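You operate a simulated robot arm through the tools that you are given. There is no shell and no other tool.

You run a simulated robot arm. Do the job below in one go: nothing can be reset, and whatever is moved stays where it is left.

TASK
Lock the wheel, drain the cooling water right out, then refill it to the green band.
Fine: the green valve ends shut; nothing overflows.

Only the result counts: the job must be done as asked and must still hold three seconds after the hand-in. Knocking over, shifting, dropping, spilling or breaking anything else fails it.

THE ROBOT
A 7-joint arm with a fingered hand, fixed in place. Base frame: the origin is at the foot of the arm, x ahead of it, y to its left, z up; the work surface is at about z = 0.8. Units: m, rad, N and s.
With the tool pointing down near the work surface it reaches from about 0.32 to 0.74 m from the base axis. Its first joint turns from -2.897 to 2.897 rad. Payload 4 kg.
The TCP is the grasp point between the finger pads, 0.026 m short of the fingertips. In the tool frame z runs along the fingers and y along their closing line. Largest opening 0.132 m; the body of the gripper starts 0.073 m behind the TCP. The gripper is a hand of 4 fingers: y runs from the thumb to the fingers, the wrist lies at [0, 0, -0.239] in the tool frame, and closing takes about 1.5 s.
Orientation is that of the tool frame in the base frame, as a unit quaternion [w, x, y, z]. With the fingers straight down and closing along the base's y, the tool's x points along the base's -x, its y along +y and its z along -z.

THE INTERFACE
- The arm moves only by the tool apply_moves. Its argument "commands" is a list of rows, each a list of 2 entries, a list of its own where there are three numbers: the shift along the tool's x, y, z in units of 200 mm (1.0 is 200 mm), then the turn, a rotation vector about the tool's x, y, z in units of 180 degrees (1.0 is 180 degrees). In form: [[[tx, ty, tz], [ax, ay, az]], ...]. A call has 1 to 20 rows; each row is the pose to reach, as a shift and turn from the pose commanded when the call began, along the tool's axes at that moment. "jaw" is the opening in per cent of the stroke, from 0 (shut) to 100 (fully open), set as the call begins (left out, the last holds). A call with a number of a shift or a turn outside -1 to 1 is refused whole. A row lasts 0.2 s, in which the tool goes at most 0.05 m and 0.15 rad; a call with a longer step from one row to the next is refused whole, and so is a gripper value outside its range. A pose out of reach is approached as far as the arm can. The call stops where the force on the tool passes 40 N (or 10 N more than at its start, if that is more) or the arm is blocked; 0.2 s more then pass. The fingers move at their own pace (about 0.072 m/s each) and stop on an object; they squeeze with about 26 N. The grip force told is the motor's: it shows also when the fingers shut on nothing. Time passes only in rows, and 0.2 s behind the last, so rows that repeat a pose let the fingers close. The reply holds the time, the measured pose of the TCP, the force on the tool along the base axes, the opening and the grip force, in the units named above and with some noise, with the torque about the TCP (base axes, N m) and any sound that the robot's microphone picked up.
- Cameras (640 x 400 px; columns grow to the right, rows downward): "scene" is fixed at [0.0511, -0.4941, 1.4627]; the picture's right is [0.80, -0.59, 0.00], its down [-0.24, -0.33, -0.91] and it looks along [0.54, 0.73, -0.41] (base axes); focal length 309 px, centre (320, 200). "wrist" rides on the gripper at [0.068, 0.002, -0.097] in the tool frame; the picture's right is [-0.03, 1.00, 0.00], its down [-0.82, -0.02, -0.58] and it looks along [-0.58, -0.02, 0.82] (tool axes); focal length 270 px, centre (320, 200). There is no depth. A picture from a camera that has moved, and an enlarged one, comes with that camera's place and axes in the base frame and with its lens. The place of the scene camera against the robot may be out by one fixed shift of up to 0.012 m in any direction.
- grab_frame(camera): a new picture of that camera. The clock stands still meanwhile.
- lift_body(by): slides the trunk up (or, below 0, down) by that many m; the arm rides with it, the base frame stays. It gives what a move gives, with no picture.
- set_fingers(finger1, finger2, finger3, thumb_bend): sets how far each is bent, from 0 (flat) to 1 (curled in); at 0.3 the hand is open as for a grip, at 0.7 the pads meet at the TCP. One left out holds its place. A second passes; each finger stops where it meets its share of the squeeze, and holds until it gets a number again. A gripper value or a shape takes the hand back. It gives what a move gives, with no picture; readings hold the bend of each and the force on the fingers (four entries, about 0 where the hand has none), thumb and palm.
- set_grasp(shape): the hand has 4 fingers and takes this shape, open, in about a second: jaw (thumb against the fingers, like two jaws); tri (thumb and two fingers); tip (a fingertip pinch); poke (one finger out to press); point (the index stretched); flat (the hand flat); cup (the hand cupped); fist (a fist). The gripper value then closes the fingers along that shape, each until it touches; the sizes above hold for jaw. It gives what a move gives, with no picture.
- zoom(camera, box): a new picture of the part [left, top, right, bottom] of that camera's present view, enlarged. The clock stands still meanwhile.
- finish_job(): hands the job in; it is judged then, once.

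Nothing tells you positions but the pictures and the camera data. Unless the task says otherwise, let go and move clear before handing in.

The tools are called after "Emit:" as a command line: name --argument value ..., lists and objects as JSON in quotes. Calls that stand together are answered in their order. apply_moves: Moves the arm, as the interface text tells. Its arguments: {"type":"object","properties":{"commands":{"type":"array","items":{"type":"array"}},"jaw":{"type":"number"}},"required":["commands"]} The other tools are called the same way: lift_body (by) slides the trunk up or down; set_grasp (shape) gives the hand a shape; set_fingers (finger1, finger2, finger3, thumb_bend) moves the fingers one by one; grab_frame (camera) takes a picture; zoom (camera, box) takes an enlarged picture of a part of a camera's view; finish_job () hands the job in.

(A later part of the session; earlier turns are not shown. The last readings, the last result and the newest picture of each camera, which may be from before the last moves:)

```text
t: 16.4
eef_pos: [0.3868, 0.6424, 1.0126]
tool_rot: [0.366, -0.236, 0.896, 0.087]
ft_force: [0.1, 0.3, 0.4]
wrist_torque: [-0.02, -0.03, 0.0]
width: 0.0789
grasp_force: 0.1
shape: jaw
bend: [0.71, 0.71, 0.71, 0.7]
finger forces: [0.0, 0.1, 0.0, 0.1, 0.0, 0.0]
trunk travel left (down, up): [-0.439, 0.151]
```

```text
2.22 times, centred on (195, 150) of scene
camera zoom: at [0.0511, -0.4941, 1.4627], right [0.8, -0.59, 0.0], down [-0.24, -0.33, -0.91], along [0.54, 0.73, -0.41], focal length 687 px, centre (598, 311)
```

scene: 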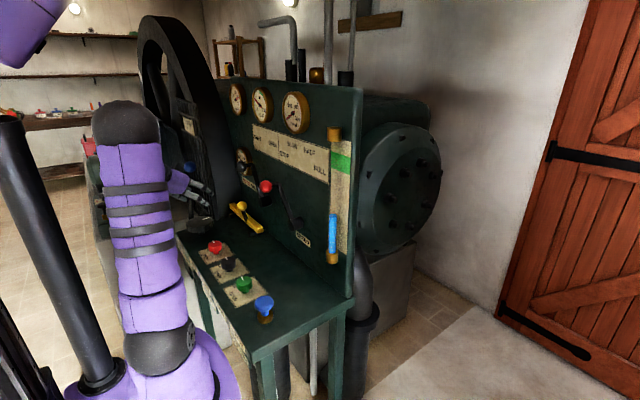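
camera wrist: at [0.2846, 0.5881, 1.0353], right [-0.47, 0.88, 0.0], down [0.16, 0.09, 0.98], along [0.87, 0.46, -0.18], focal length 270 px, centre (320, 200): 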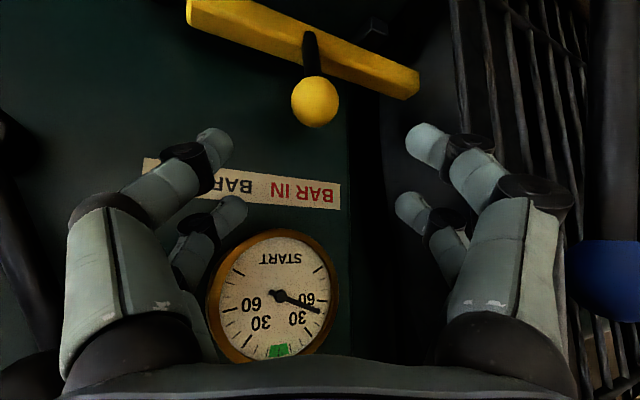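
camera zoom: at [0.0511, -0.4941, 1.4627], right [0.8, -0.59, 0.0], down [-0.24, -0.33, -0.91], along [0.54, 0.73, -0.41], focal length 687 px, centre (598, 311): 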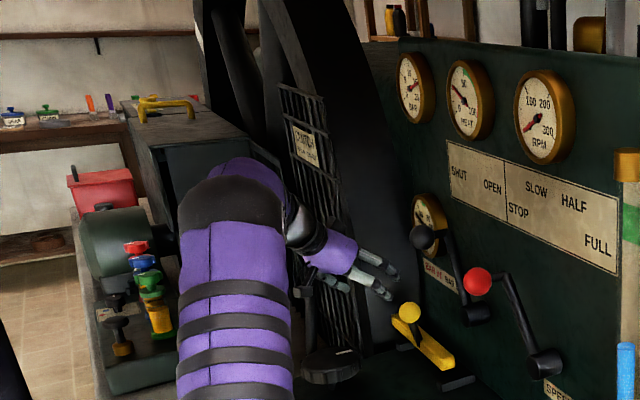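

Emit:
apply_moves --commands '[[[-0.05, -0.01, -0.11], [0, 0.03, 0]], [[-0.1, -0.02, -0.22], [0, 0.065, 0]], [[-0.15, -0.03, -0.33], [0, 0.1, 0]], [[-0.2, -0.045, -0.44], [0, 0.135, 0]], [[-0.245, -0.055, -0.535], [0, 0.167, 0]], [[-0.245, -0.055, -0.535], [0, 0.167, 0]]]'

Emit:
zoom --camera "wrist" --box '[300, 0, 640, 399]'

Emit:
zoom --camera "wrist" --box '[280, 100, 440, 200]'

```text
t: 17.8
eef_pos: [0.3521, 0.5806, 1.1182]
tool_rot: [0.12, -0.252, 0.96, 0.023]
ft_force: [0.5, -0.5, 0.8]
wrist_torque: [0.03, 0.0, 0.01]
width: 0.0788
grasp_force: 0.1
shape: jaw
bend: [0.71, 0.71, 0.71, 0.7]
finger forces: [0.1, 0.0, 0.1, 0.0, 0.0, 0.0]
out of reach, approached as far as the arm can: row 4, 5, 6
trunk travel left (down, up): [-0.439, 0.151]
```

```text
1.00 times, centred on (470, 200) of wrist (not enlarged: the box is as wide or as high as the picture)
camera zoom: at [0.2732, 0.5389, 1.1946], right [-0.47, 0.88, -0.01], down [0.57, 0.31, 0.76], along [0.67, 0.35, -0.65], focal length 271 px, centre (170, 200)
```

zoom: 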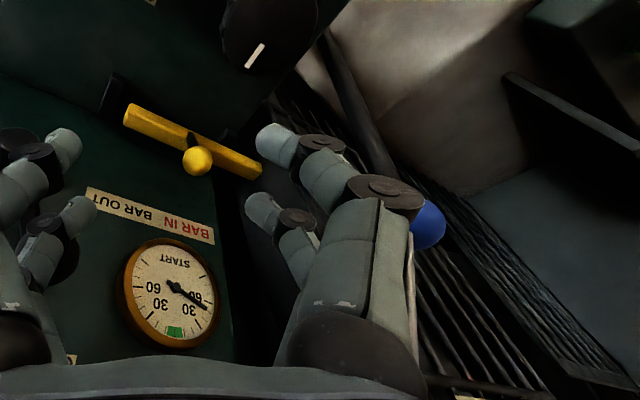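

```text
4.00 times, centred on (360, 150) of wrist
camera zoom: at [0.2732, 0.5389, 1.1946], right [-0.47, 0.88, -0.01], down [0.57, 0.31, 0.76], along [0.67, 0.35, -0.65], focal length 1081 px, centre (160, 400)
```

zoom: 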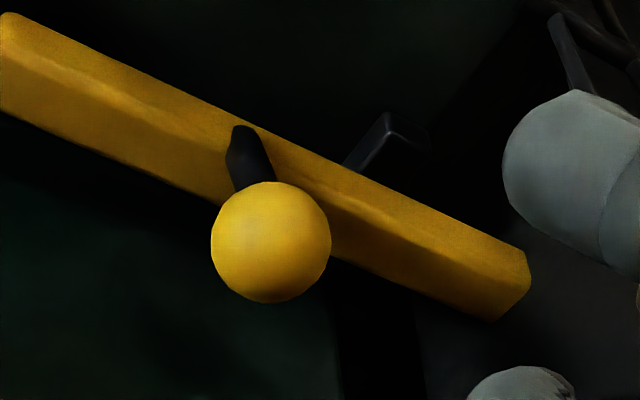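

Emit:
zoom --camera "scene" --box '[200, 180, 264, 220]'

Emit:
zoom --camera "wrist" --box '[370, 140, 450, 190]'

```text
10.00 times, centred on (232, 200) of scene
camera zoom: at [0.0511, -0.4941, 1.4627], right [0.8, -0.59, 0.0], down [-0.24, -0.33, -0.91], along [0.54, 0.73, -0.41], focal length 3090 px, centre (1200, 200)
```

zoom: 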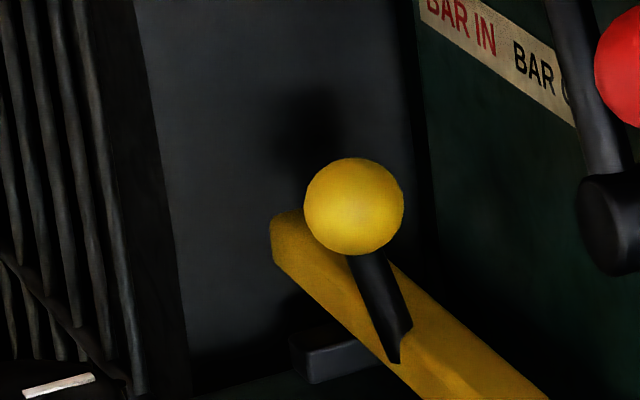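

```text
8.00 times, centred on (410, 165) of wrist
camera zoom: at [0.2732, 0.5389, 1.1946], right [-0.47, 0.88, -0.01], down [0.57, 0.31, 0.76], along [0.67, 0.35, -0.65], focal length 2162 px, centre (-400, 480)
```

zoom: 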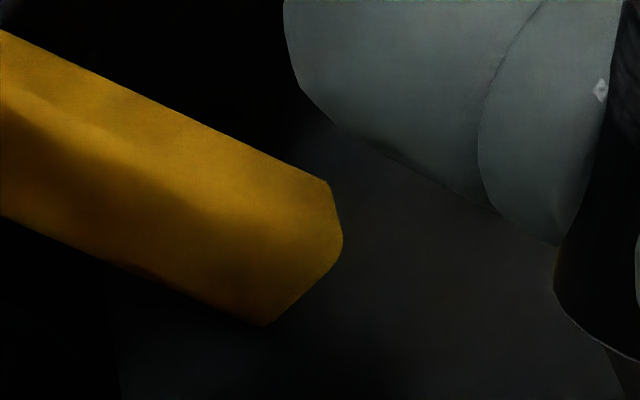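

The bar now stands at "BAR IN", hard against its stop with its tip at the flywheel. Next I'll straighten the hand and go over to the green DRAIN valve at about (0.313, 0.252).

Emit:
apply_moves --commands '[[[0.07, -0.09, 0.0], [0.0025, 0.013, 0.0271]], [[0.14, -0.18, 0.0], [0.005, 0.0259, 0.0542]], [[0.21, -0.27, 0.0], [0.0074, 0.0388, 0.0813]], [[0.28, -0.36, 0.0], [0.0099, 0.0517, 0.1085]], [[0.35, -0.45, 0.0], [0.0123, 0.0647, 0.1356]], [[0.42, -0.54, 0.0], [0.0148, 0.0776, 0.1627]], [[0.5, -0.65, 0.0], [0.0148, 0.0776, 0.1627]], [[0.5, -0.65, 0.0], [0.0148, 0.0776, 0.1627]]]' --jaw 100

```text
t: 19.6
eef_pos: [0.3294, 0.4185, 1.0957]
tool_rot: [-0.001, 0.001, 1.0, -0.001]
ft_force: [0.4, 0.2, -0.8]
wrist_torque: [0.01, 0.0, -0.02]
width: 0.1321
grasp_force: 0.1
shape: jaw
bend: [0.3, 0.3, 0.3, 0.3]
finger forces: [0.0, 0.0, 0.0, 0.0, 0.1, 0.1]
trunk travel left (down, up): [-0.439, 0.151]
```

Emit:
apply_moves --commands '[[[0.02, -0.2, 0.0], [0, 0, 0]], [[0.04, -0.4, 0.0], [0, 0, 0]], [[0.06, -0.6, 0.1], [0, 0, 0]], [[0.08, -0.8, 0.2], [0, 0, 0]], [[0.08, -0.83, 0.38], [0, 0, 0]], [[0.08, -0.83, 0.38], [0, 0, 0]]]'

Emit:
grab_frame --camera "wrist"

Emit:
grab_frame --camera "scene"

```text
t: 21.0
eef_pos: [0.3141, 0.2526, 1.0202]
tool_rot: [0.0, 0.002, 1.0, 0.0]
ft_force: [-0.3, -0.1, 1.2]
wrist_torque: [-0.02, 0.02, -0.03]
width: 0.1318
grasp_force: 0.1
shape: jaw
bend: [0.3, 0.3, 0.3, 0.3]
finger forces: [0.1, 0.0, 0.0, 0.0, 0.0, 0.1]
trunk travel left (down, up): [-0.439, 0.151]
```

```text
taken
camera wrist: at [0.2469, 0.2551, 1.117], right [0.03, 1.0, 0.0], down [0.82, -0.02, 0.58], along [0.58, -0.02, -0.82], focal length 270 px, centre (320, 200)
```

wrist: 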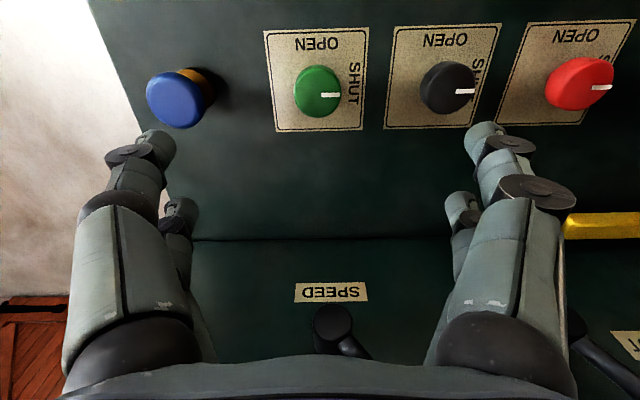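

```text
taken
```

scene: 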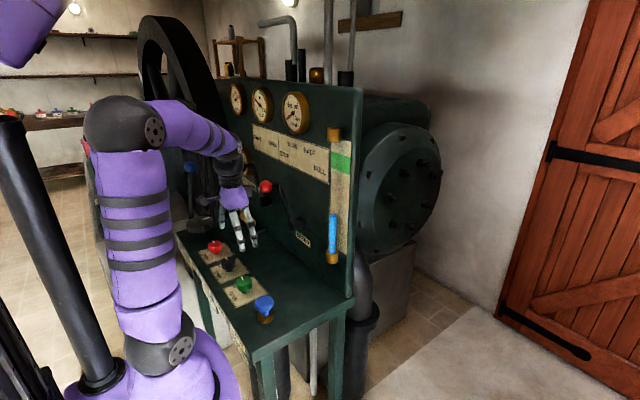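

Emit:
apply_moves --commands '[[[-0.005, -0.013, 0.1], [0, 0, 0.04]], [[-0.005, -0.013, 0.2], [0, 0, 0.08]], [[-0.005, -0.013, 0.3], [0, 0, 0.12]], [[-0.005, -0.013, 0.4], [0, 0, 0.16]], [[-0.005, -0.013, 0.5], [0, 0, 0.2]], [[-0.005, -0.013, 0.6], [0, 0, 0.24]], [[-0.005, -0.013, 0.7], [0, 0, 0.25]], [[-0.005, -0.013, 0.7], [0, 0, 0.25]]]' --jaw 60

Emit:
grab_frame --camera "wrist"

Emit:
zoom --camera "scene" --box '[200, 230, 300, 330]'

```text
t: 22.8
eef_pos: [0.3119, 0.2496, 0.8796]
tool_rot: [0.001, 0.385, 0.923, -0.001]
ft_force: [-0.5, 0.3, 0.2]
wrist_torque: [0.01, -0.03, 0.01]
width: 0.0795
grasp_force: 0.0
shape: jaw
bend: [0.71, 0.71, 0.71, 0.7]
finger forces: [0.0, 0.0, 0.1, 0.0, 0.0, 0.1]
trunk travel left (down, up): [-0.439, 0.151]
```

```text
taken
camera wrist: at [0.266, 0.3006, 0.9763], right [0.73, 0.69, 0.0], down [0.56, -0.59, 0.58], along [0.4, -0.42, -0.82], focal length 270 px, centre (320, 200)
```

wrist: 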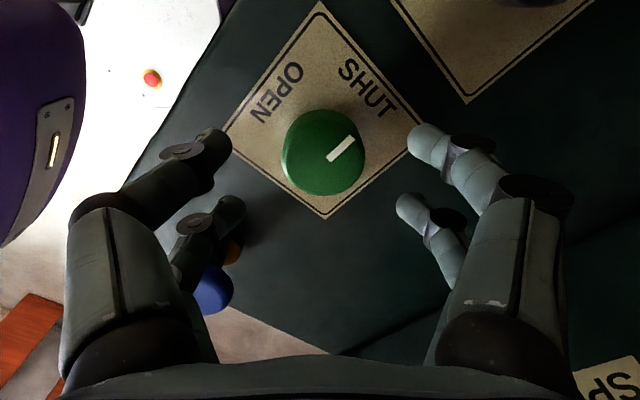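

```text
4.00 times, centred on (250, 280) of scene
camera zoom: at [0.0511, -0.4941, 1.4627], right [0.8, -0.59, 0.0], down [-0.24, -0.33, -0.91], along [0.54, 0.73, -0.41], focal length 1236 px, centre (600, -120)
```

zoom: 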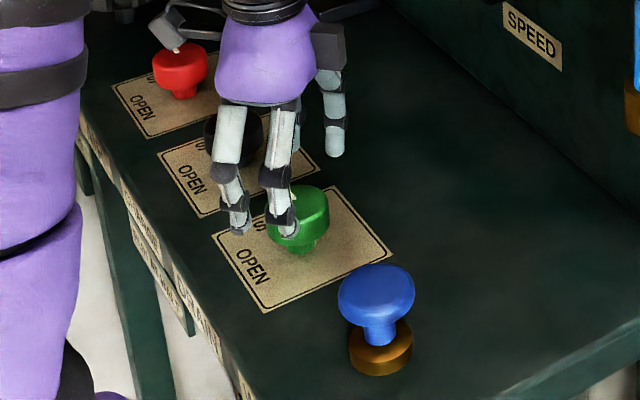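

Emit:
apply_moves --commands '[[[0, 0.015, 0.07], [0, 0, 0]], [[0, 0.015, 0.14], [0, 0, 0]], [[0, 0.015, 0.2], [0, 0, 0]], [[0, 0.015, 0.23], [0, 0, 0]], [[0, 0.015, 0.23], [0, 0, 0]]]'

Emit:
grab_frame --camera "wrist"

Emit:
zoom --camera "scene" --box '[220, 250, 280, 310]'

```text
t: 24.0
eef_pos: [0.3169, 0.2531, 0.834]
tool_rot: [0.0, 0.385, 0.923, 0.0]
ft_force: [0.1, 0.5, 0.1]
wrist_torque: [-0.02, 0.04, -0.03]
width: 0.0796
grasp_force: 0.0
shape: jaw
bend: [0.71, 0.71, 0.71, 0.7]
finger forces: [0.0, 0.0, 0.0, 0.1, 0.1, 0.1]
trunk travel left (down, up): [-0.439, 0.151]
```

```text
taken
camera wrist: at [0.2698, 0.3033, 0.9304], right [0.73, 0.69, 0.0], down [0.56, -0.59, 0.58], along [0.4, -0.42, -0.82], focal length 270 px, centre (320, 200)
```

wrist: 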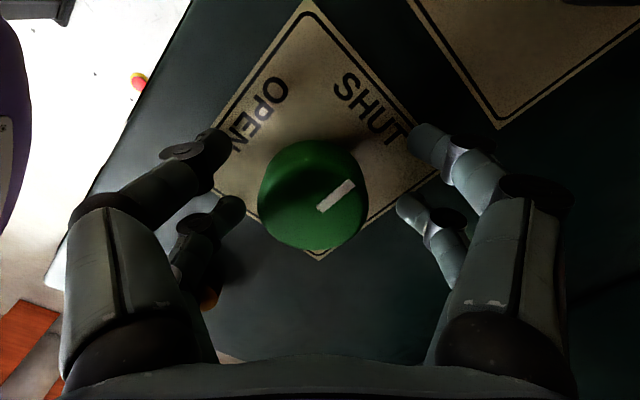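

```text
6.67 times, centred on (250, 280) of scene
camera zoom: at [0.0511, -0.4941, 1.4627], right [0.8, -0.59, 0.0], down [-0.24, -0.33, -0.91], along [0.54, 0.73, -0.41], focal length 2060 px, centre (787, -333)
```

zoom: 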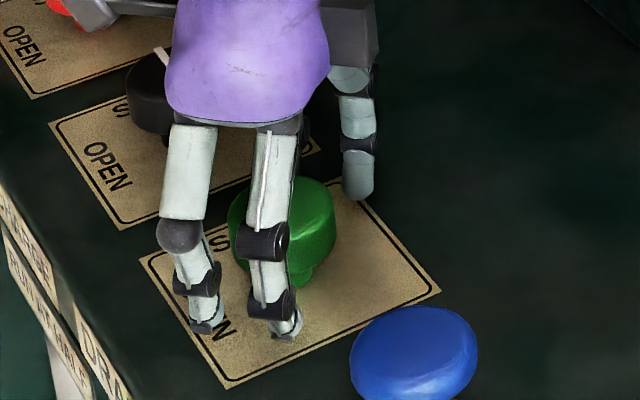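

Emit:
apply_moves --commands '[[[0, -0.008, 0], [0, 0, 0]], [[0, -0.008, 0], [0, 0, 0]], [[0, -0.008, 0], [0, 0, 0]], [[0, -0.008, 0], [0, 0, 0]], [[0, -0.008, 0], [0, 0, 0]], [[0, -0.008, 0], [0, 0, 0]], [[0, -0.008, 0], [0, 0, 0]], [[0, -0.008, 0], [0, 0, 0]]]' --jaw 0

Emit:
grab_frame --camera "wrist"

Emit:
zoom --camera "scene" --box '[220, 250, 280, 310]'

```text
t: 25.9
eef_pos: [0.3149, 0.2511, 0.8314]
tool_rot: [-0.002, 0.384, 0.923, -0.004]
ft_force: [1.1, 2.6, -26.4]
wrist_torque: [0.01, 0.1, 0.08]
width: 0.0189
grasp_force: 25.8
shape: jaw
bend: [0.72, 0.73, 0.73, 0.72]
finger forces: [23.7, 24.1, 22.9, 0.0, 21.2, 0.0]
trunk travel left (down, up): [-0.439, 0.151]
stopped in row 8: the force on the tool passed its limit at 40 N (the readings are from after the stop); the commanded pose is now the measured one
```

```text
taken
camera wrist: at [0.2685, 0.3019, 0.9285], right [0.73, 0.69, -0.01], down [0.56, -0.59, 0.58], along [0.39, -0.42, -0.82], focal length 270 px, centre (320, 200)
```

wrist: 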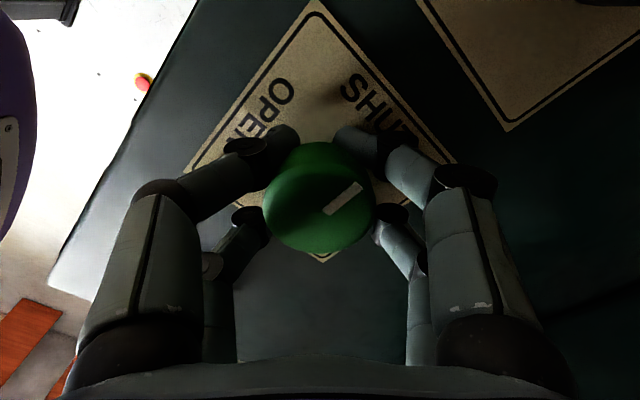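

```text
6.67 times, centred on (250, 280) of scene
camera zoom: at [0.0511, -0.4941, 1.4627], right [0.8, -0.59, 0.0], down [-0.24, -0.33, -0.91], along [0.54, 0.73, -0.41], focal length 2060 px, centre (787, -333)
```

zoom: 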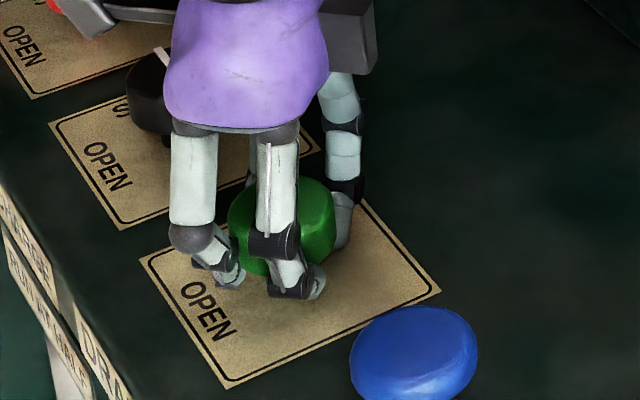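

Emit:
apply_moves --commands '[[[0, 0, 0.01], [0, 0, 0]], [[0, 0, 0.02], [0, 0, 0]], [[0, 0, 0.02], [0, 0, 0]]]'

```text
t: 26.8
eef_pos: [0.3144, 0.251, 0.8277]
tool_rot: [-0.001, 0.383, 0.924, -0.003]
ft_force: [-7.3, 5.0, -15.7]
wrist_torque: [0.03, 0.25, 0.07]
width: 0.0185
grasp_force: 25.9
shape: jaw
bend: [0.73, 0.73, 0.74, 0.74]
finger forces: [21.3, 20.9, 20.2, 0.0, 22.7, 0.0]
trunk travel left (down, up): [-0.439, 0.151]
```

Emit:
apply_moves --commands '[[[0, 0, 0.005], [0, 0, -0.03]], [[0, 0, 0.005], [0, 0, -0.06]], [[0, 0, 0.005], [0, 0, -0.09]], [[0, 0, 0.005], [0, 0, -0.12]], [[0, 0, 0.005], [0, 0, -0.12]]]'

Emit:
grab_frame --camera "wrist"

Emit:
zoom --camera "scene" --box '[220, 250, 280, 310]'

```text
t: 27.9
eef_pos: [0.3133, 0.2512, 0.8281]
tool_rot: [-0.001, 0.204, 0.979, -0.003]
ft_force: [-11.8, 1.2, -20.3]
wrist_torque: [-0.1, 0.33, -0.01]
width: 0.0178
grasp_force: 26.3
shape: jaw
bend: [0.73, 0.74, 0.74, 0.74]
finger forces: [21.4, 21.1, 20.4, 0.1, 24.5, 0.1]
trunk travel left (down, up): [-0.439, 0.151]
```

```text
taken
camera wrist: at [0.2527, 0.2809, 0.9243], right [0.42, 0.91, -0.01], down [0.74, -0.34, 0.58], along [0.52, -0.25, -0.82], focal length 270 px, centre (320, 200)
```

wrist: 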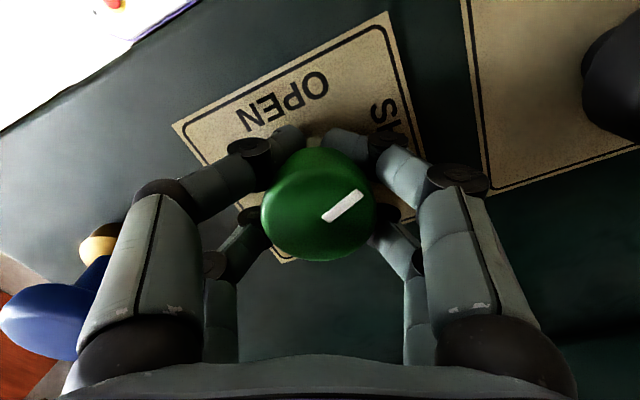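

```text
6.67 times, centred on (250, 280) of scene
camera zoom: at [0.0511, -0.4941, 1.4627], right [0.8, -0.59, 0.0], down [-0.24, -0.33, -0.91], along [0.54, 0.73, -0.41], focal length 2060 px, centre (787, -333)
```

zoom: 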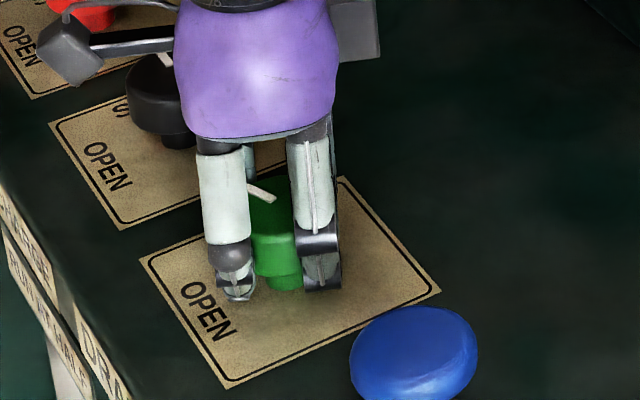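

Emit:
apply_moves --commands '[[[0.0, 0, 0.01], [0, 0, -0.03]], [[0, 0, 0.015], [0, 0, -0.06]], [[0, 0, 0.015], [0, 0, -0.09]], [[0, 0, 0.015], [0, 0, -0.12]], [[0, 0, 0.015], [0, 0, -0.15]], [[0, 0, 0.015], [0, 0, -0.18]], [[0, 0, 0.015], [0, 0, -0.21]], [[0, 0, 0.015], [0, 0, -0.24]], [[0, 0, 0.015], [0, 0, -0.27]], [[0, 0, 0.015], [0, 0, -0.3]], [[0, 0, 0.015], [0, 0, -0.3]]]'

Emit:
grab_frame --camera "wrist"

Emit:
zoom --camera "scene" --box '[220, 230, 360, 310]'

```text
t: 30.4
eef_pos: [0.3137, 0.2494, 0.8239]
tool_rot: [-0.003, -0.263, 0.965, -0.002]
ft_force: [-10.6, -14.5, -19.4]
wrist_torque: [-0.3, 0.13, -0.02]
width: 0.0164
grasp_force: 26.0
shape: jaw
bend: [0.74, 0.74, 0.75, 0.75]
finger forces: [19.3, 18.3, 18.5, 0.0, 26.3, 0.0]
trunk travel left (down, up): [-0.439, 0.151]
```

```text
taken
camera wrist: at [0.2545, 0.2176, 0.9215], right [-0.49, 0.87, 0.0], down [0.72, 0.4, 0.57], along [0.5, 0.28, -0.82], focal length 270 px, centre (320, 200)
```

wrist: 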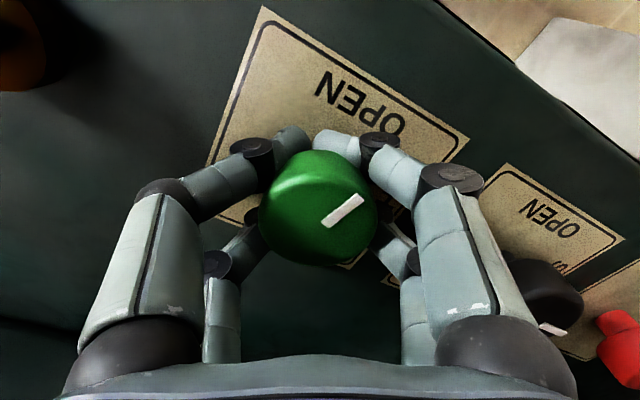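

```text
4.57 times, centred on (290, 270) of scene
camera zoom: at [0.0511, -0.4941, 1.4627], right [0.8, -0.59, 0.0], down [-0.24, -0.33, -0.91], along [0.54, 0.73, -0.41], focal length 1412 px, centre (457, -120)
```

zoom: 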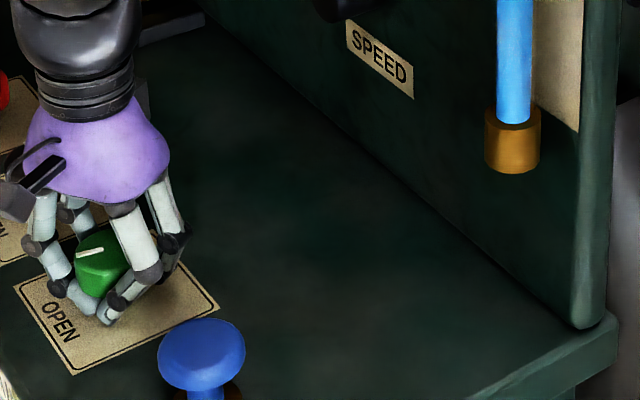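

Emit:
apply_moves --commands '[[[0.009, -0.006, 0.01], [0, 0, -0.03]], [[0.009, -0.006, 0.01], [0, 0, -0.06]], [[0.009, -0.006, 0.01], [0, 0, -0.085]], [[0.009, -0.006, 0.01], [0, 0, -0.085]]]'

Emit:
grab_frame --camera "wrist"

Emit:
zoom --camera "scene" --box '[220, 120, 360, 310]'

```text
t: 31.4
eef_pos: [0.3135, 0.2494, 0.8222]
tool_rot: [-0.003, -0.389, 0.921, -0.001]
ft_force: [-5.3, -11.9, -17.6]
wrist_torque: [-0.31, 0.01, -0.14]
width: 0.0161
grasp_force: 25.5
shape: jaw
bend: [0.74, 0.75, 0.75, 0.76]
finger forces: [17.9, 19.3, 17.7, 0.0, 28.3, 0.1]
trunk travel left (down, up): [-0.439, 0.151]
```

```text
taken
camera wrist: at [0.2655, 0.2019, 0.9202], right [-0.7, 0.71, 0.0], down [0.59, 0.57, 0.57], along [0.41, 0.4, -0.82], focal length 270 px, centre (320, 200)
```

wrist: 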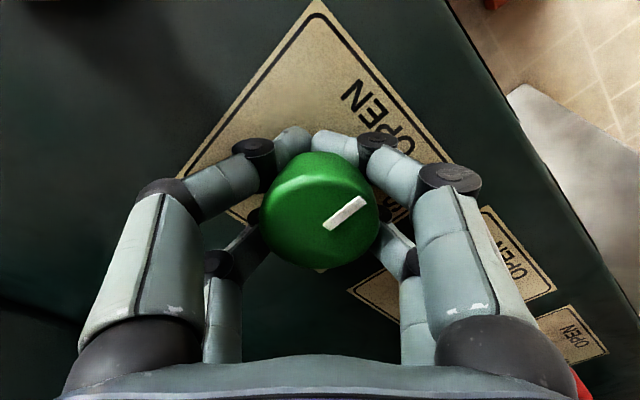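

```text
2.11 times, centred on (290, 215) of scene
camera zoom: at [0.0511, -0.4941, 1.4627], right [0.8, -0.59, 0.0], down [-0.24, -0.33, -0.91], along [0.54, 0.73, -0.41], focal length 650 px, centre (383, 168)
```

zoom: 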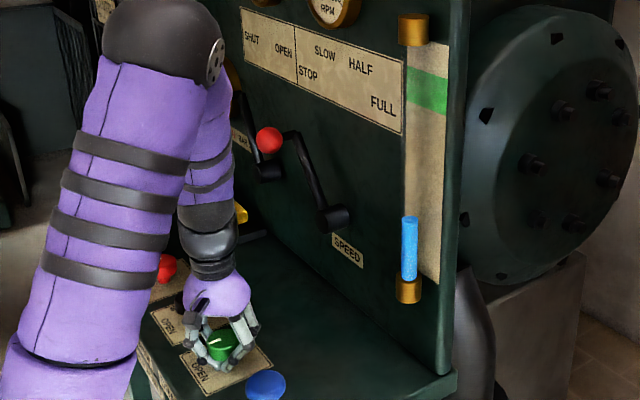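

The valve marker now points to OPEN and the level in the glass is falling. I'll hold here and let it drain.

Emit:
apply_moves --commands '[[[0, 0, 0], [0, 0, 0]], [[0, 0, 0], [0, 0, 0]], [[0, 0, 0], [0, 0, 0]], [[0, 0, 0], [0, 0, 0]], [[0, 0, 0], [0, 0, 0]], [[0, 0, 0], [0, 0, 0]], [[0, 0, 0], [0, 0, 0]], [[0, 0, 0], [0, 0, 0]], [[0, 0, 0], [0, 0, 0]], [[0, 0, 0], [0, 0, 0]], [[0, 0, 0], [0, 0, 0]], [[0, 0, 0], [0, 0, 0]], [[0, 0, 0], [0, 0, 0]], [[0, 0, 0], [0, 0, 0]], [[0, 0, 0], [0, 0, 0]]]'

Emit:
zoom --camera "scene" --box '[300, 120, 360, 270]'

Emit:
zoom --camera "scene" --box '[220, 280, 400, 399]'

```text
t: 34.5
eef_pos: [0.3137, 0.2488, 0.8228]
tool_rot: [-0.002, -0.387, 0.922, 0.0]
ft_force: [-3.4, -12.5, -17.3]
wrist_torque: [-0.35, -0.02, -0.05]
width: 0.0162
grasp_force: 26.1
shape: jaw
bend: [0.74, 0.75, 0.75, 0.76]
finger forces: [18.4, 19.5, 18.0, 0.1, 28.6, 0.0]
trunk travel left (down, up): [-0.439, 0.151]
```

```text
2.67 times, centred on (330, 195) of scene
camera zoom: at [0.0511, -0.4941, 1.4627], right [0.8, -0.59, 0.0], down [-0.24, -0.33, -0.91], along [0.54, 0.73, -0.41], focal length 824 px, centre (293, 213)
```

zoom: 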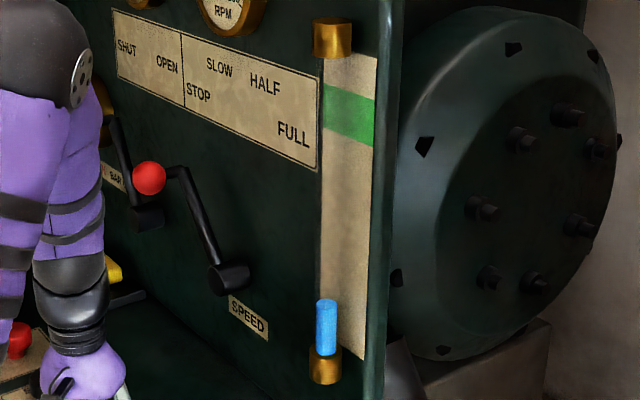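

```text
3.36 times, centred on (310, 340) of scene
camera zoom: at [0.0511, -0.4941, 1.4627], right [0.8, -0.59, 0.0], down [-0.24, -0.33, -0.91], along [0.54, 0.73, -0.41], focal length 1039 px, centre (354, -269)
```

zoom: 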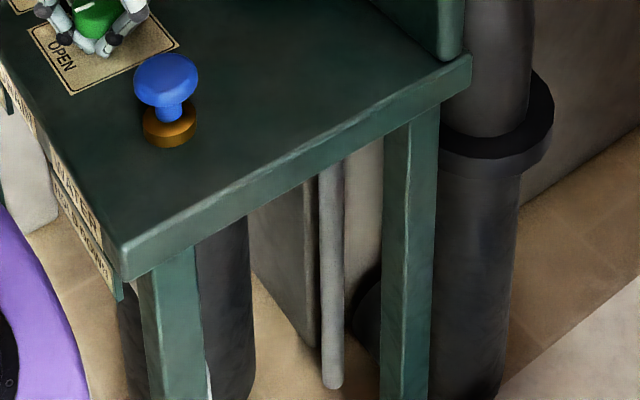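

Emit:
apply_moves --commands '[[[0, 0, 0], [0, 0, 0]], [[0, 0, 0], [0, 0, 0]], [[0, 0, 0], [0, 0, 0]], [[0, 0, 0], [0, 0, 0]], [[0, 0, 0], [0, 0, 0]], [[0, 0, 0], [0, 0, 0]], [[0, 0, 0], [0, 0, 0]], [[0, 0, 0], [0, 0, 0]], [[0, 0, 0], [0, 0, 0]], [[0, 0, 0], [0, 0, 0]], [[0, 0, 0], [0, 0, 0]], [[0, 0, 0], [0, 0, 0]], [[0, 0, 0], [0, 0, 0]], [[0, 0, 0], [0, 0, 0]], [[0, 0, 0], [0, 0, 0]], [[0, 0, 0], [0, 0, 0]], [[0, 0, 0], [0, 0, 0]], [[0, 0, 0], [0, 0, 0]], [[0, 0, 0], [0, 0, 0]], [[0, 0, 0], [0, 0, 0]]]'

Emit:
zoom --camera "scene" --box '[300, 120, 360, 270]'

```text
t: 38.8
eef_pos: [0.3133, 0.2489, 0.8228]
tool_rot: [-0.002, -0.389, 0.921, -0.001]
ft_force: [-4.4, -12.8, -19.9]
wrist_torque: [-0.36, -0.02, -0.02]
width: 0.0159
grasp_force: 26.0
shape: jaw
bend: [0.74, 0.75, 0.75, 0.76]
finger forces: [19.0, 20.5, 19.6, 0.1, 31.4, 0.0]
trunk travel left (down, up): [-0.439, 0.151]
```

```text
2.67 times, centred on (330, 195) of scene
camera zoom: at [0.0511, -0.4941, 1.4627], right [0.8, -0.59, 0.0], down [-0.24, -0.33, -0.91], along [0.54, 0.73, -0.41], focal length 824 px, centre (293, 213)
```

zoom: 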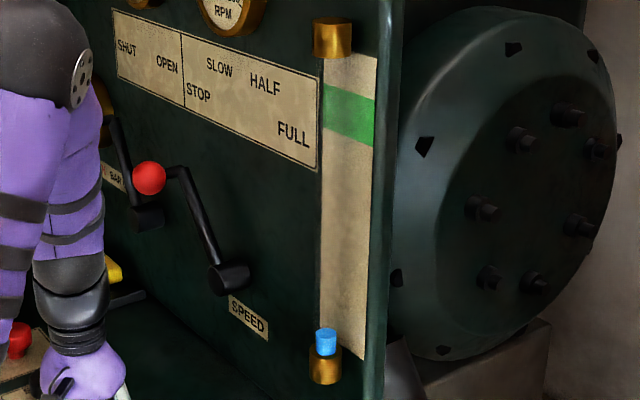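

Emit:
apply_moves --commands '[[[0, 0, 0], [0, 0, 0]], [[0, 0, 0], [0, 0, 0]], [[0, 0, 0], [0, 0, 0]], [[0, 0, 0], [0, 0, 0]], [[0, 0, 0], [0, 0, 0]], [[0, 0, 0], [0, 0, 0]], [[0, 0, 0], [0, 0, 0]], [[0, 0, 0], [0, 0, 0]], [[0, 0, 0], [0, 0, 0]], [[0, 0, 0], [0, 0, 0]], [[0, 0, 0], [0, 0, 0]], [[0, 0, 0], [0, 0, 0]], [[0, 0, 0], [0, 0, 0]], [[0, 0, 0], [0, 0, 0]], [[0, 0, 0], [0, 0, 0]], [[0, 0, 0], [0, 0, 0]], [[0, 0, 0], [0, 0, 0]], [[0, 0, 0], [0, 0, 0]], [[0, 0, 0], [0, 0, 0]], [[0, 0, 0], [0, 0, 0]]]'

Emit:
zoom --camera "scene" --box '[300, 220, 360, 270]'

```text
t: 43.0
eef_pos: [0.314, 0.2473, 0.8227]
tool_rot: [-0.002, -0.389, 0.921, -0.001]
ft_force: [-3.1, -11.8, -19.9]
wrist_torque: [-0.35, 0.04, -0.11]
width: 0.016
grasp_force: 26.3
shape: jaw
bend: [0.74, 0.75, 0.75, 0.76]
finger forces: [18.8, 20.5, 19.7, 0.0, 31.1, 0.0]
trunk travel left (down, up): [-0.439, 0.151]
```

```text
8.00 times, centred on (330, 245) of scene
camera zoom: at [0.0511, -0.4941, 1.4627], right [0.8, -0.59, 0.0], down [-0.24, -0.33, -0.91], along [0.54, 0.73, -0.41], focal length 2472 px, centre (240, -160)
```

zoom: 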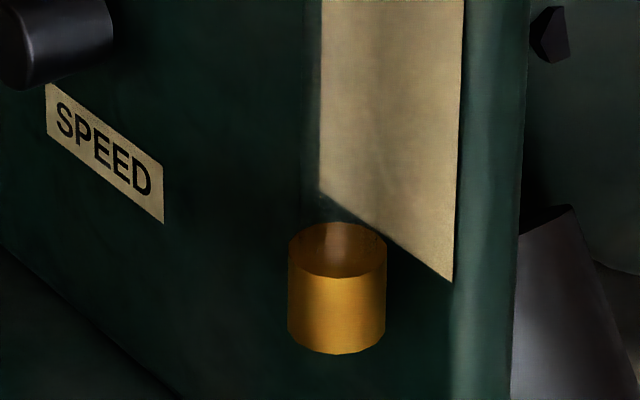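

The glass shows empty now; I'll give it a few more seconds to be sure before shutting the valve.

Emit:
apply_moves --commands '[[[0, 0, 0], [0, 0, 0]], [[0, 0, 0], [0, 0, 0]], [[0, 0, 0], [0, 0, 0]], [[0, 0, 0], [0, 0, 0]], [[0, 0, 0], [0, 0, 0]], [[0, 0, 0], [0, 0, 0]], [[0, 0, 0], [0, 0, 0]], [[0, 0, 0], [0, 0, 0]], [[0, 0, 0], [0, 0, 0]], [[0, 0, 0], [0, 0, 0]], [[0, 0, 0], [0, 0, 0]], [[0, 0, 0], [0, 0, 0]], [[0, 0, 0], [0, 0, 0]], [[0, 0, 0], [0, 0, 0]], [[0, 0, 0], [0, 0, 0]], [[0, 0, 0], [0, 0, 0]], [[0, 0, 0], [0, 0, 0]], [[0, 0, 0], [0, 0, 0]], [[0, 0, 0], [0, 0, 0]], [[0, 0, 0], [0, 0, 0]]]'

Emit:
zoom --camera "scene" --box '[320, 240, 344, 270]'

Emit:
zoom --camera "scene" --box '[180, 260, 280, 330]'

```text
t: 47.1
eef_pos: [0.3128, 0.2493, 0.8231]
tool_rot: [-0.003, -0.389, 0.921, -0.001]
ft_force: [-2.6, -11.6, -20.2]
wrist_torque: [-0.39, 0.01, -0.06]
width: 0.0158
grasp_force: 25.6
shape: jaw
bend: [0.74, 0.75, 0.75, 0.76]
finger forces: [18.6, 20.7, 19.9, 0.0, 31.0, 0.0]
trunk travel left (down, up): [-0.439, 0.151]
```

```text
13.33 times, centred on (332, 255) of scene
camera zoom: at [0.0511, -0.4941, 1.4627], right [0.8, -0.59, 0.0], down [-0.24, -0.33, -0.91], along [0.54, 0.73, -0.41], focal length 4120 px, centre (160, -533)
```

zoom: 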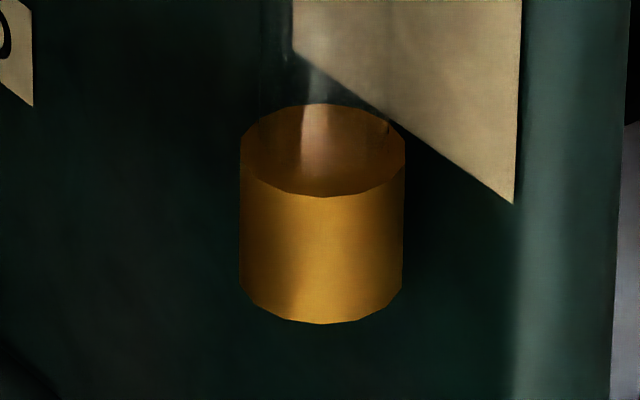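

```text
5.71 times, centred on (230, 295) of scene
camera zoom: at [0.0511, -0.4941, 1.4627], right [0.8, -0.59, 0.0], down [-0.24, -0.33, -0.91], along [0.54, 0.73, -0.41], focal length 1766 px, centre (834, -343)
```

zoom: 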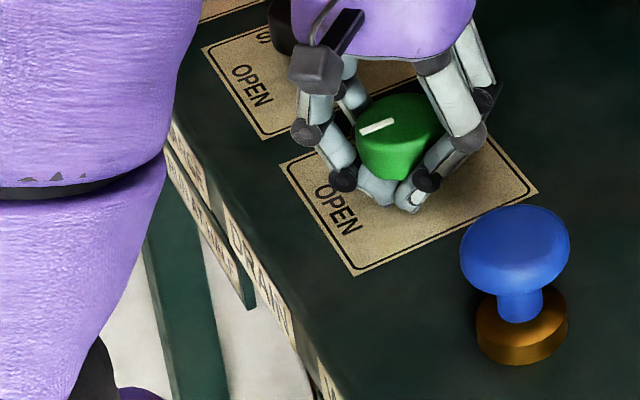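

Emit:
apply_moves --commands '[[[0, 0, 0], [0, 0, 0.03]], [[0, 0, 0], [0, 0, 0.06]], [[0, 0, 0], [0, 0, 0.09]], [[0, 0, 0], [0, 0, 0.12]], [[0, 0, 0], [0, 0, 0.15]], [[0, 0, 0], [0, 0, 0.18]], [[0, 0, 0], [0, 0, 0.21]], [[0, 0, 0], [0, 0, 0.24]], [[0, 0, 0], [0, 0, 0.27]], [[0, 0, 0], [0, 0, 0.3]], [[0, 0, 0], [0, 0, 0.33]], [[0, 0, 0], [0, 0, 0.36]], [[0, 0, 0], [0, 0, 0.39]], [[0, 0, 0], [0, 0, 0.42]], [[0, 0, 0], [0, 0, 0.45]], [[0, 0, 0], [0, 0, 0.47]], [[0, 0, 0], [0, 0, 0.47]]]'

Emit:
grab_frame --camera "wrist"

Emit:
zoom --camera "scene" --box '[200, 240, 300, 330]'

```text
t: 50.8
eef_pos: [0.3135, 0.251, 0.823]
tool_rot: [-0.001, 0.333, 0.943, -0.002]
ft_force: [-9.6, 12.5, -23.5]
wrist_torque: [0.08, 0.3, 0.04]
width: 0.0158
grasp_force: 26.2
shape: jaw
bend: [0.74, 0.75, 0.75, 0.76]
finger forces: [21.1, 21.6, 20.8, 0.0, 29.7, 0.0]
trunk travel left (down, up): [-0.439, 0.151]
```

```text
taken
camera wrist: at [0.2622, 0.2958, 0.9197], right [0.65, 0.76, 0.0], down [0.62, -0.53, 0.58], along [0.44, -0.38, -0.82], focal length 270 px, centre (320, 200)
```

wrist: 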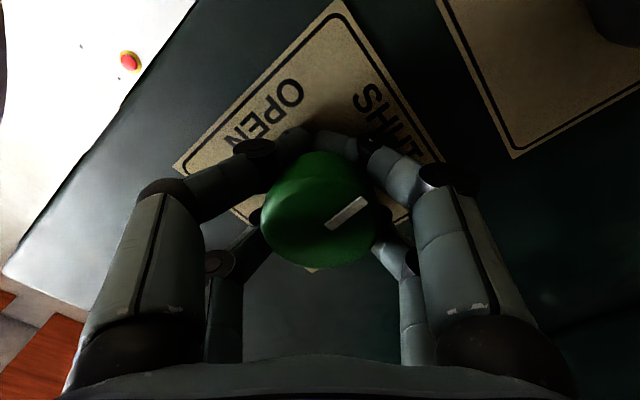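

```text
4.44 times, centred on (250, 285) of scene
camera zoom: at [0.0511, -0.4941, 1.4627], right [0.8, -0.59, 0.0], down [-0.24, -0.33, -0.91], along [0.54, 0.73, -0.41], focal length 1373 px, centre (631, -178)
```

zoom: 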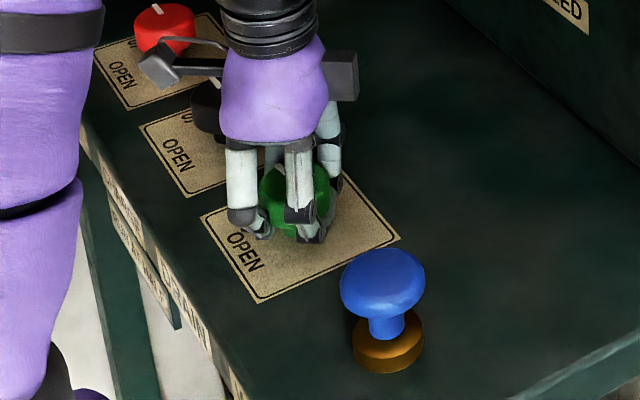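

Emit:
apply_moves --commands '[[[0, 0, 0], [0, 0, 0.02]], [[0, 0, 0], [0, 0, 0.035]], [[0, 0, 0], [0, 0, 0.045]], [[0, 0, 0], [0, 0, 0.055]], [[0, 0, 0], [0, 0, 0.055]]]'

Emit:
grab_frame --camera "wrist"

```text
t: 52.0
eef_pos: [0.3141, 0.2496, 0.8231]
tool_rot: [0.0, 0.413, 0.911, -0.002]
ft_force: [-10.7, 16.9, -25.1]
wrist_torque: [0.03, 0.5, 0.67]
width: 0.0154
grasp_force: 25.7
shape: jaw
bend: [0.74, 0.75, 0.75, 0.76]
finger forces: [30.1, 22.4, 24.4, 0.0, 30.0, 0.1]
trunk travel left (down, up): [-0.439, 0.151]
```

```text
taken
camera wrist: at [0.2704, 0.3038, 0.9193], right [0.77, 0.64, -0.01], down [0.52, -0.62, 0.58], along [0.37, -0.45, -0.82], focal length 270 px, centre (320, 200)
```

wrist: 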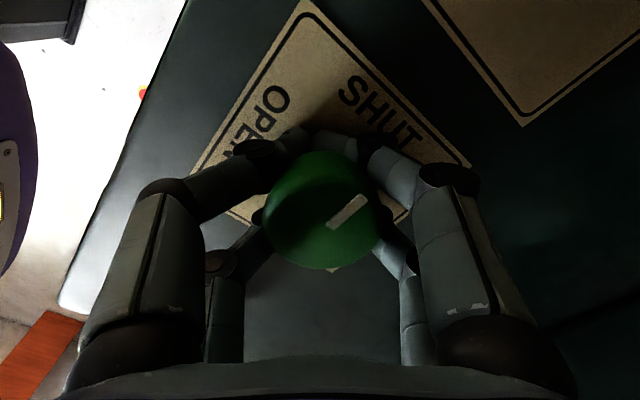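

The torque shows the green valve is against its SHUT stop. I'll ease off, release and lift to verify.

Emit:
apply_moves --commands '[[[0, 0, 0], [0, 0, -0.012]], [[0, 0, 0], [0, 0, -0.012]]]'

Emit:
apply_moves --commands '[[[0, 0, 0], [0, 0, 0]], [[0, 0, 0], [0, 0, 0]], [[0, 0, 0], [0, 0, 0]], [[0, 0, 0], [0, 0, 0]], [[0, 0, -0.02], [0, 0, 0]], [[0, 0, -0.08], [0, 0, 0]], [[0, 0, -0.2], [0, 0, 0]], [[0, 0, -0.35], [0, 0, 0]], [[0, 0, -0.5], [0, 0, 0]], [[0, 0, -0.5], [0, 0, 0]]]' --jaw 70

Emit:
grab_frame --camera "wrist"

Emit:
grab_frame --camera "scene"

```text
t: 52.5
eef_pos: [0.3127, 0.2509, 0.8223]
tool_rot: [-0.001, 0.395, 0.918, -0.003]
ft_force: [-8.0, 13.9, -33.5]
wrist_torque: [0.1, 0.33, 0.12]
width: 0.0155
grasp_force: 25.8
shape: jaw
bend: [0.74, 0.75, 0.75, 0.76]
finger forces: [26.8, 25.3, 23.2, 0.0, 28.0, 0.0]
trunk travel left (down, up): [-0.439, 0.151]
```

```text
t: 54.8
eef_pos: [0.312, 0.2507, 0.9247]
tool_rot: [-0.001, 0.395, 0.919, -0.003]
ft_force: [0.3, 0.9, 0.4]
wrist_torque: [-0.01, -0.01, 0.0]
width: 0.0925
grasp_force: 0.0
shape: jaw
bend: [0.68, 0.67, 0.68, 0.58]
finger forces: [0.0, 0.0, 0.0, 0.0, 0.1, 0.0]
trunk travel left (down, up): [-0.439, 0.151]
```

```text
taken
camera wrist: at [0.2675, 0.3015, 1.0202], right [0.74, 0.67, 0.0], down [0.55, -0.6, 0.58], along [0.38, -0.43, -0.82], focal length 270 px, centre (320, 200)
```

wrist: 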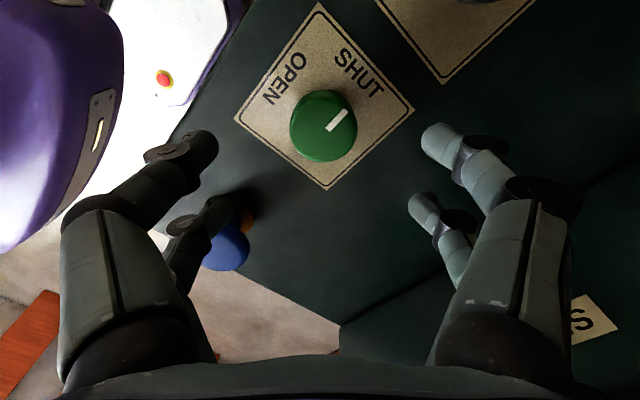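

```text
taken
```

scene: 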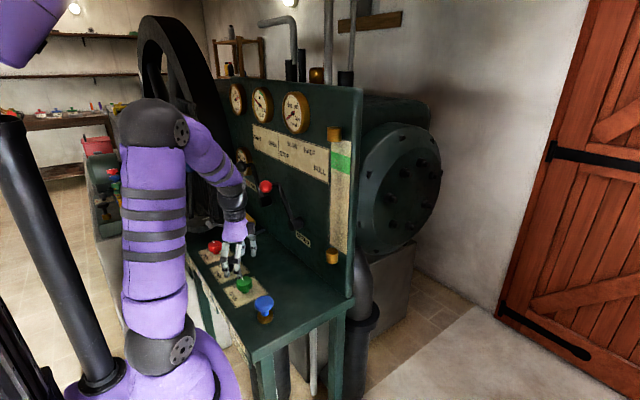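

The green valve is visibly shut and the glass is empty. Next I'll go above the blue WATER push knob at about (0.314, 0.110, 0.84) with the fingers closed.

Emit:
apply_moves --commands '[[[-0.05, -0.05, -0.1], [0, 0, -0.043]], [[-0.14, -0.13, -0.15], [0, 0, -0.086]], [[-0.23, -0.22, -0.15], [0, 0, -0.129]], [[-0.33, -0.31, -0.15], [0, 0, -0.172]], [[-0.43, -0.4, -0.15], [0, 0, -0.215]], [[-0.518, -0.478, -0.15], [0, 0, -0.258]], [[-0.518, -0.478, -0.15], [0, 0, -0.258]], [[-0.518, -0.478, -0.15], [0, 0, -0.258]]]' --jaw 0

Emit:
grab_frame --camera "wrist"

Emit:
zoom --camera "scene" --box '[200, 220, 320, 340]'

```text
t: 56.5
eef_pos: [0.3146, 0.1082, 0.9542]
tool_rot: [-0.002, 0.0, 1.0, -0.002]
ft_force: [0.6, 0.0, -0.5]
wrist_torque: [-0.05, -0.01, -0.01]
width: 0.0001
grasp_force: 26.1
shape: jaw
bend: [0.62, 0.63, 0.63, 0.7]
finger forces: [0.0, 0.0, 0.1, 0.1, 0.0, 0.0]
trunk travel left (down, up): [-0.439, 0.151]
```

```text
taken
camera wrist: at [0.2471, 0.1115, 1.0504], right [0.03, 1.0, 0.0], down [0.82, -0.02, 0.58], along [0.58, -0.02, -0.82], focal length 270 px, centre (320, 200)
```

wrist: 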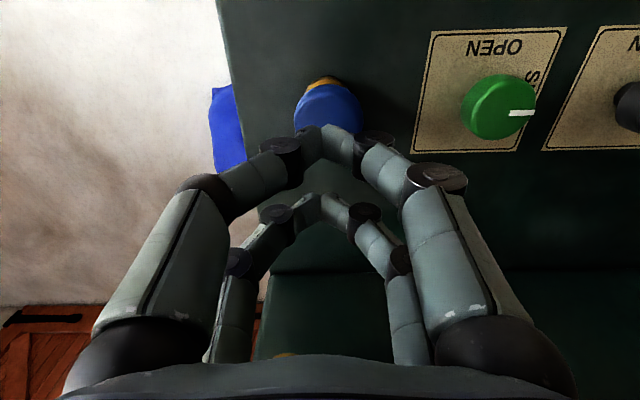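

```text
3.33 times, centred on (260, 280) of scene
camera zoom: at [0.0511, -0.4941, 1.4627], right [0.8, -0.59, 0.0], down [-0.24, -0.33, -0.91], along [0.54, 0.73, -0.41], focal length 1030 px, centre (520, -67)
```

zoom: 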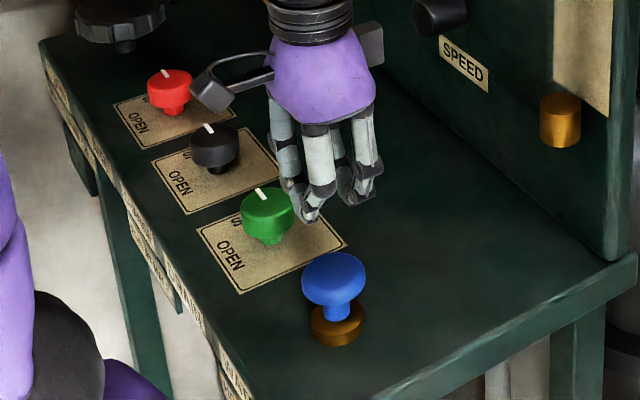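

Emit:
apply_moves --commands '[[[0.043, 0.029, 0.1], [0, 0, 0]], [[0.043, 0.029, 0.2], [0, 0, 0]], [[0.043, 0.029, 0.27], [0, 0, 0]], [[0.043, 0.029, 0.27], [0, 0, 0]]]'

Emit:
grab_frame --camera "wrist"

Emit:
zoom --camera "scene" --box '[230, 260, 300, 330]'

```text
t: 57.5
eef_pos: [0.3081, 0.1139, 0.8993]
tool_rot: [0.0, 0.001, 1.0, -0.001]
ft_force: [1.2, -0.2, 0.6]
wrist_torque: [-0.01, -0.01, 0.01]
width: 0.0002
grasp_force: 25.9
shape: jaw
bend: [0.62, 0.63, 0.63, 0.7]
finger forces: [0.0, 0.0, 0.0, 0.0, 0.0, 0.0]
trunk travel left (down, up): [-0.439, 0.151]
```

```text
taken
camera wrist: at [0.2393, 0.1164, 0.9968], right [0.03, 1.0, 0.0], down [0.82, -0.02, 0.58], along [0.58, -0.02, -0.82], focal length 270 px, centre (320, 200)
```

wrist: 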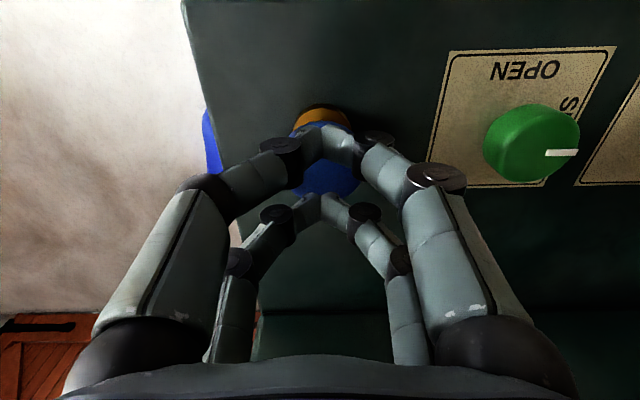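

```text
5.71 times, centred on (265, 295) of scene
camera zoom: at [0.0511, -0.4941, 1.4627], right [0.8, -0.59, 0.0], down [-0.24, -0.33, -0.91], along [0.54, 0.73, -0.41], focal length 1766 px, centre (634, -343)
```

zoom: 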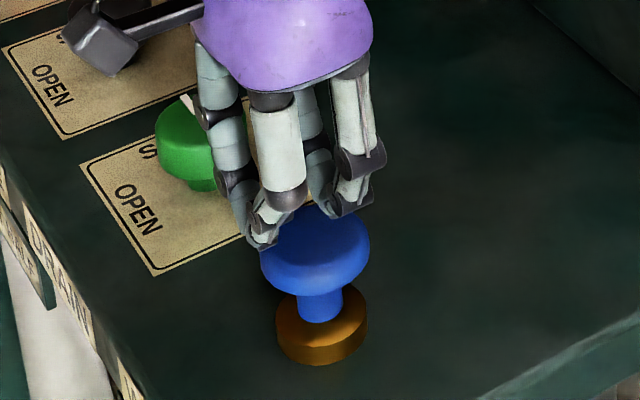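

Emit:
apply_moves --commands '[[[0, 0, -0.15], [0, 0, 0]], [[0, 0, -0.35], [0, 0, 0]], [[0, 0, -0.5], [0, 0, 0]], [[0, 0, -0.5], [0, 0, 0]]]'

Emit:
set_grasp --shape "poke"

Emit:
grab_frame --camera "wrist"

Emit:
zoom --camera "scene" --box '[220, 220, 310, 330]'

```text
t: 58.5
eef_pos: [0.3083, 0.114, 1.0023]
tool_rot: [-0.001, 0.0, 1.0, -0.002]
ft_force: [-0.6, 0.0, 0.6]
wrist_torque: [0.0, 0.01, -0.02]
width: 0.0
grasp_force: 25.9
shape: jaw
bend: [0.62, 0.63, 0.63, 0.7]
finger forces: [0.1, 0.0, 0.1, 0.0, 0.1, 0.0]
trunk travel left (down, up): [-0.439, 0.151]
```

```text
t: 59.5
eef_pos: [0.3069, 0.1149, 1.0019]
tool_rot: [-0.001, 0.001, 1.0, -0.002]
ft_force: [0.3, 0.0, 0.2]
wrist_torque: [0.01, 0.0, -0.02]
width: 0.0
grasp_force: 0.0
shape: poke
bend: [1.0, 1.0, 1.0, 0.34]
finger forces: [0.1, 0.0, 0.0, 0.0, 0.0, 0.0]
trunk travel left (down, up): [-0.439, 0.151]
```

```text
taken
camera wrist: at [0.2402, 0.1174, 1.0985], right [0.03, 1.0, 0.0], down [0.82, -0.02, 0.58], along [0.58, -0.02, -0.82], focal length 270 px, centre (320, 200)
```

wrist: 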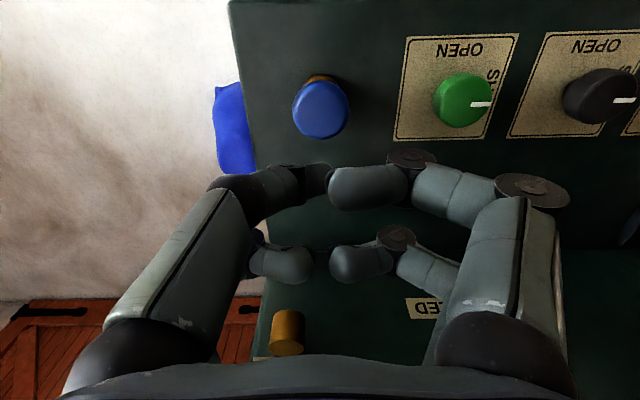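

```text
3.64 times, centred on (265, 275) of scene
camera zoom: at [0.0511, -0.4941, 1.4627], right [0.8, -0.59, 0.0], down [-0.24, -0.33, -0.91], along [0.54, 0.73, -0.41], focal length 1124 px, centre (520, -73)
```

zoom: 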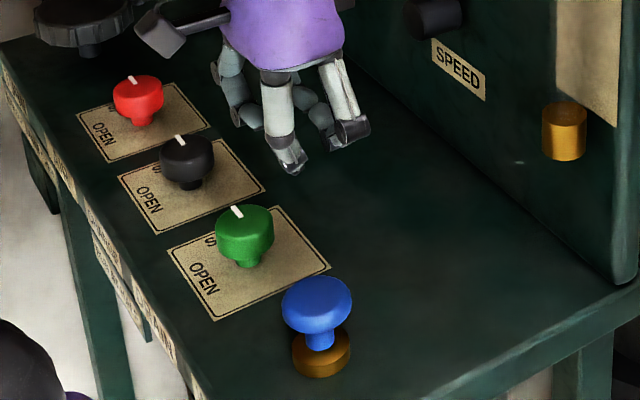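

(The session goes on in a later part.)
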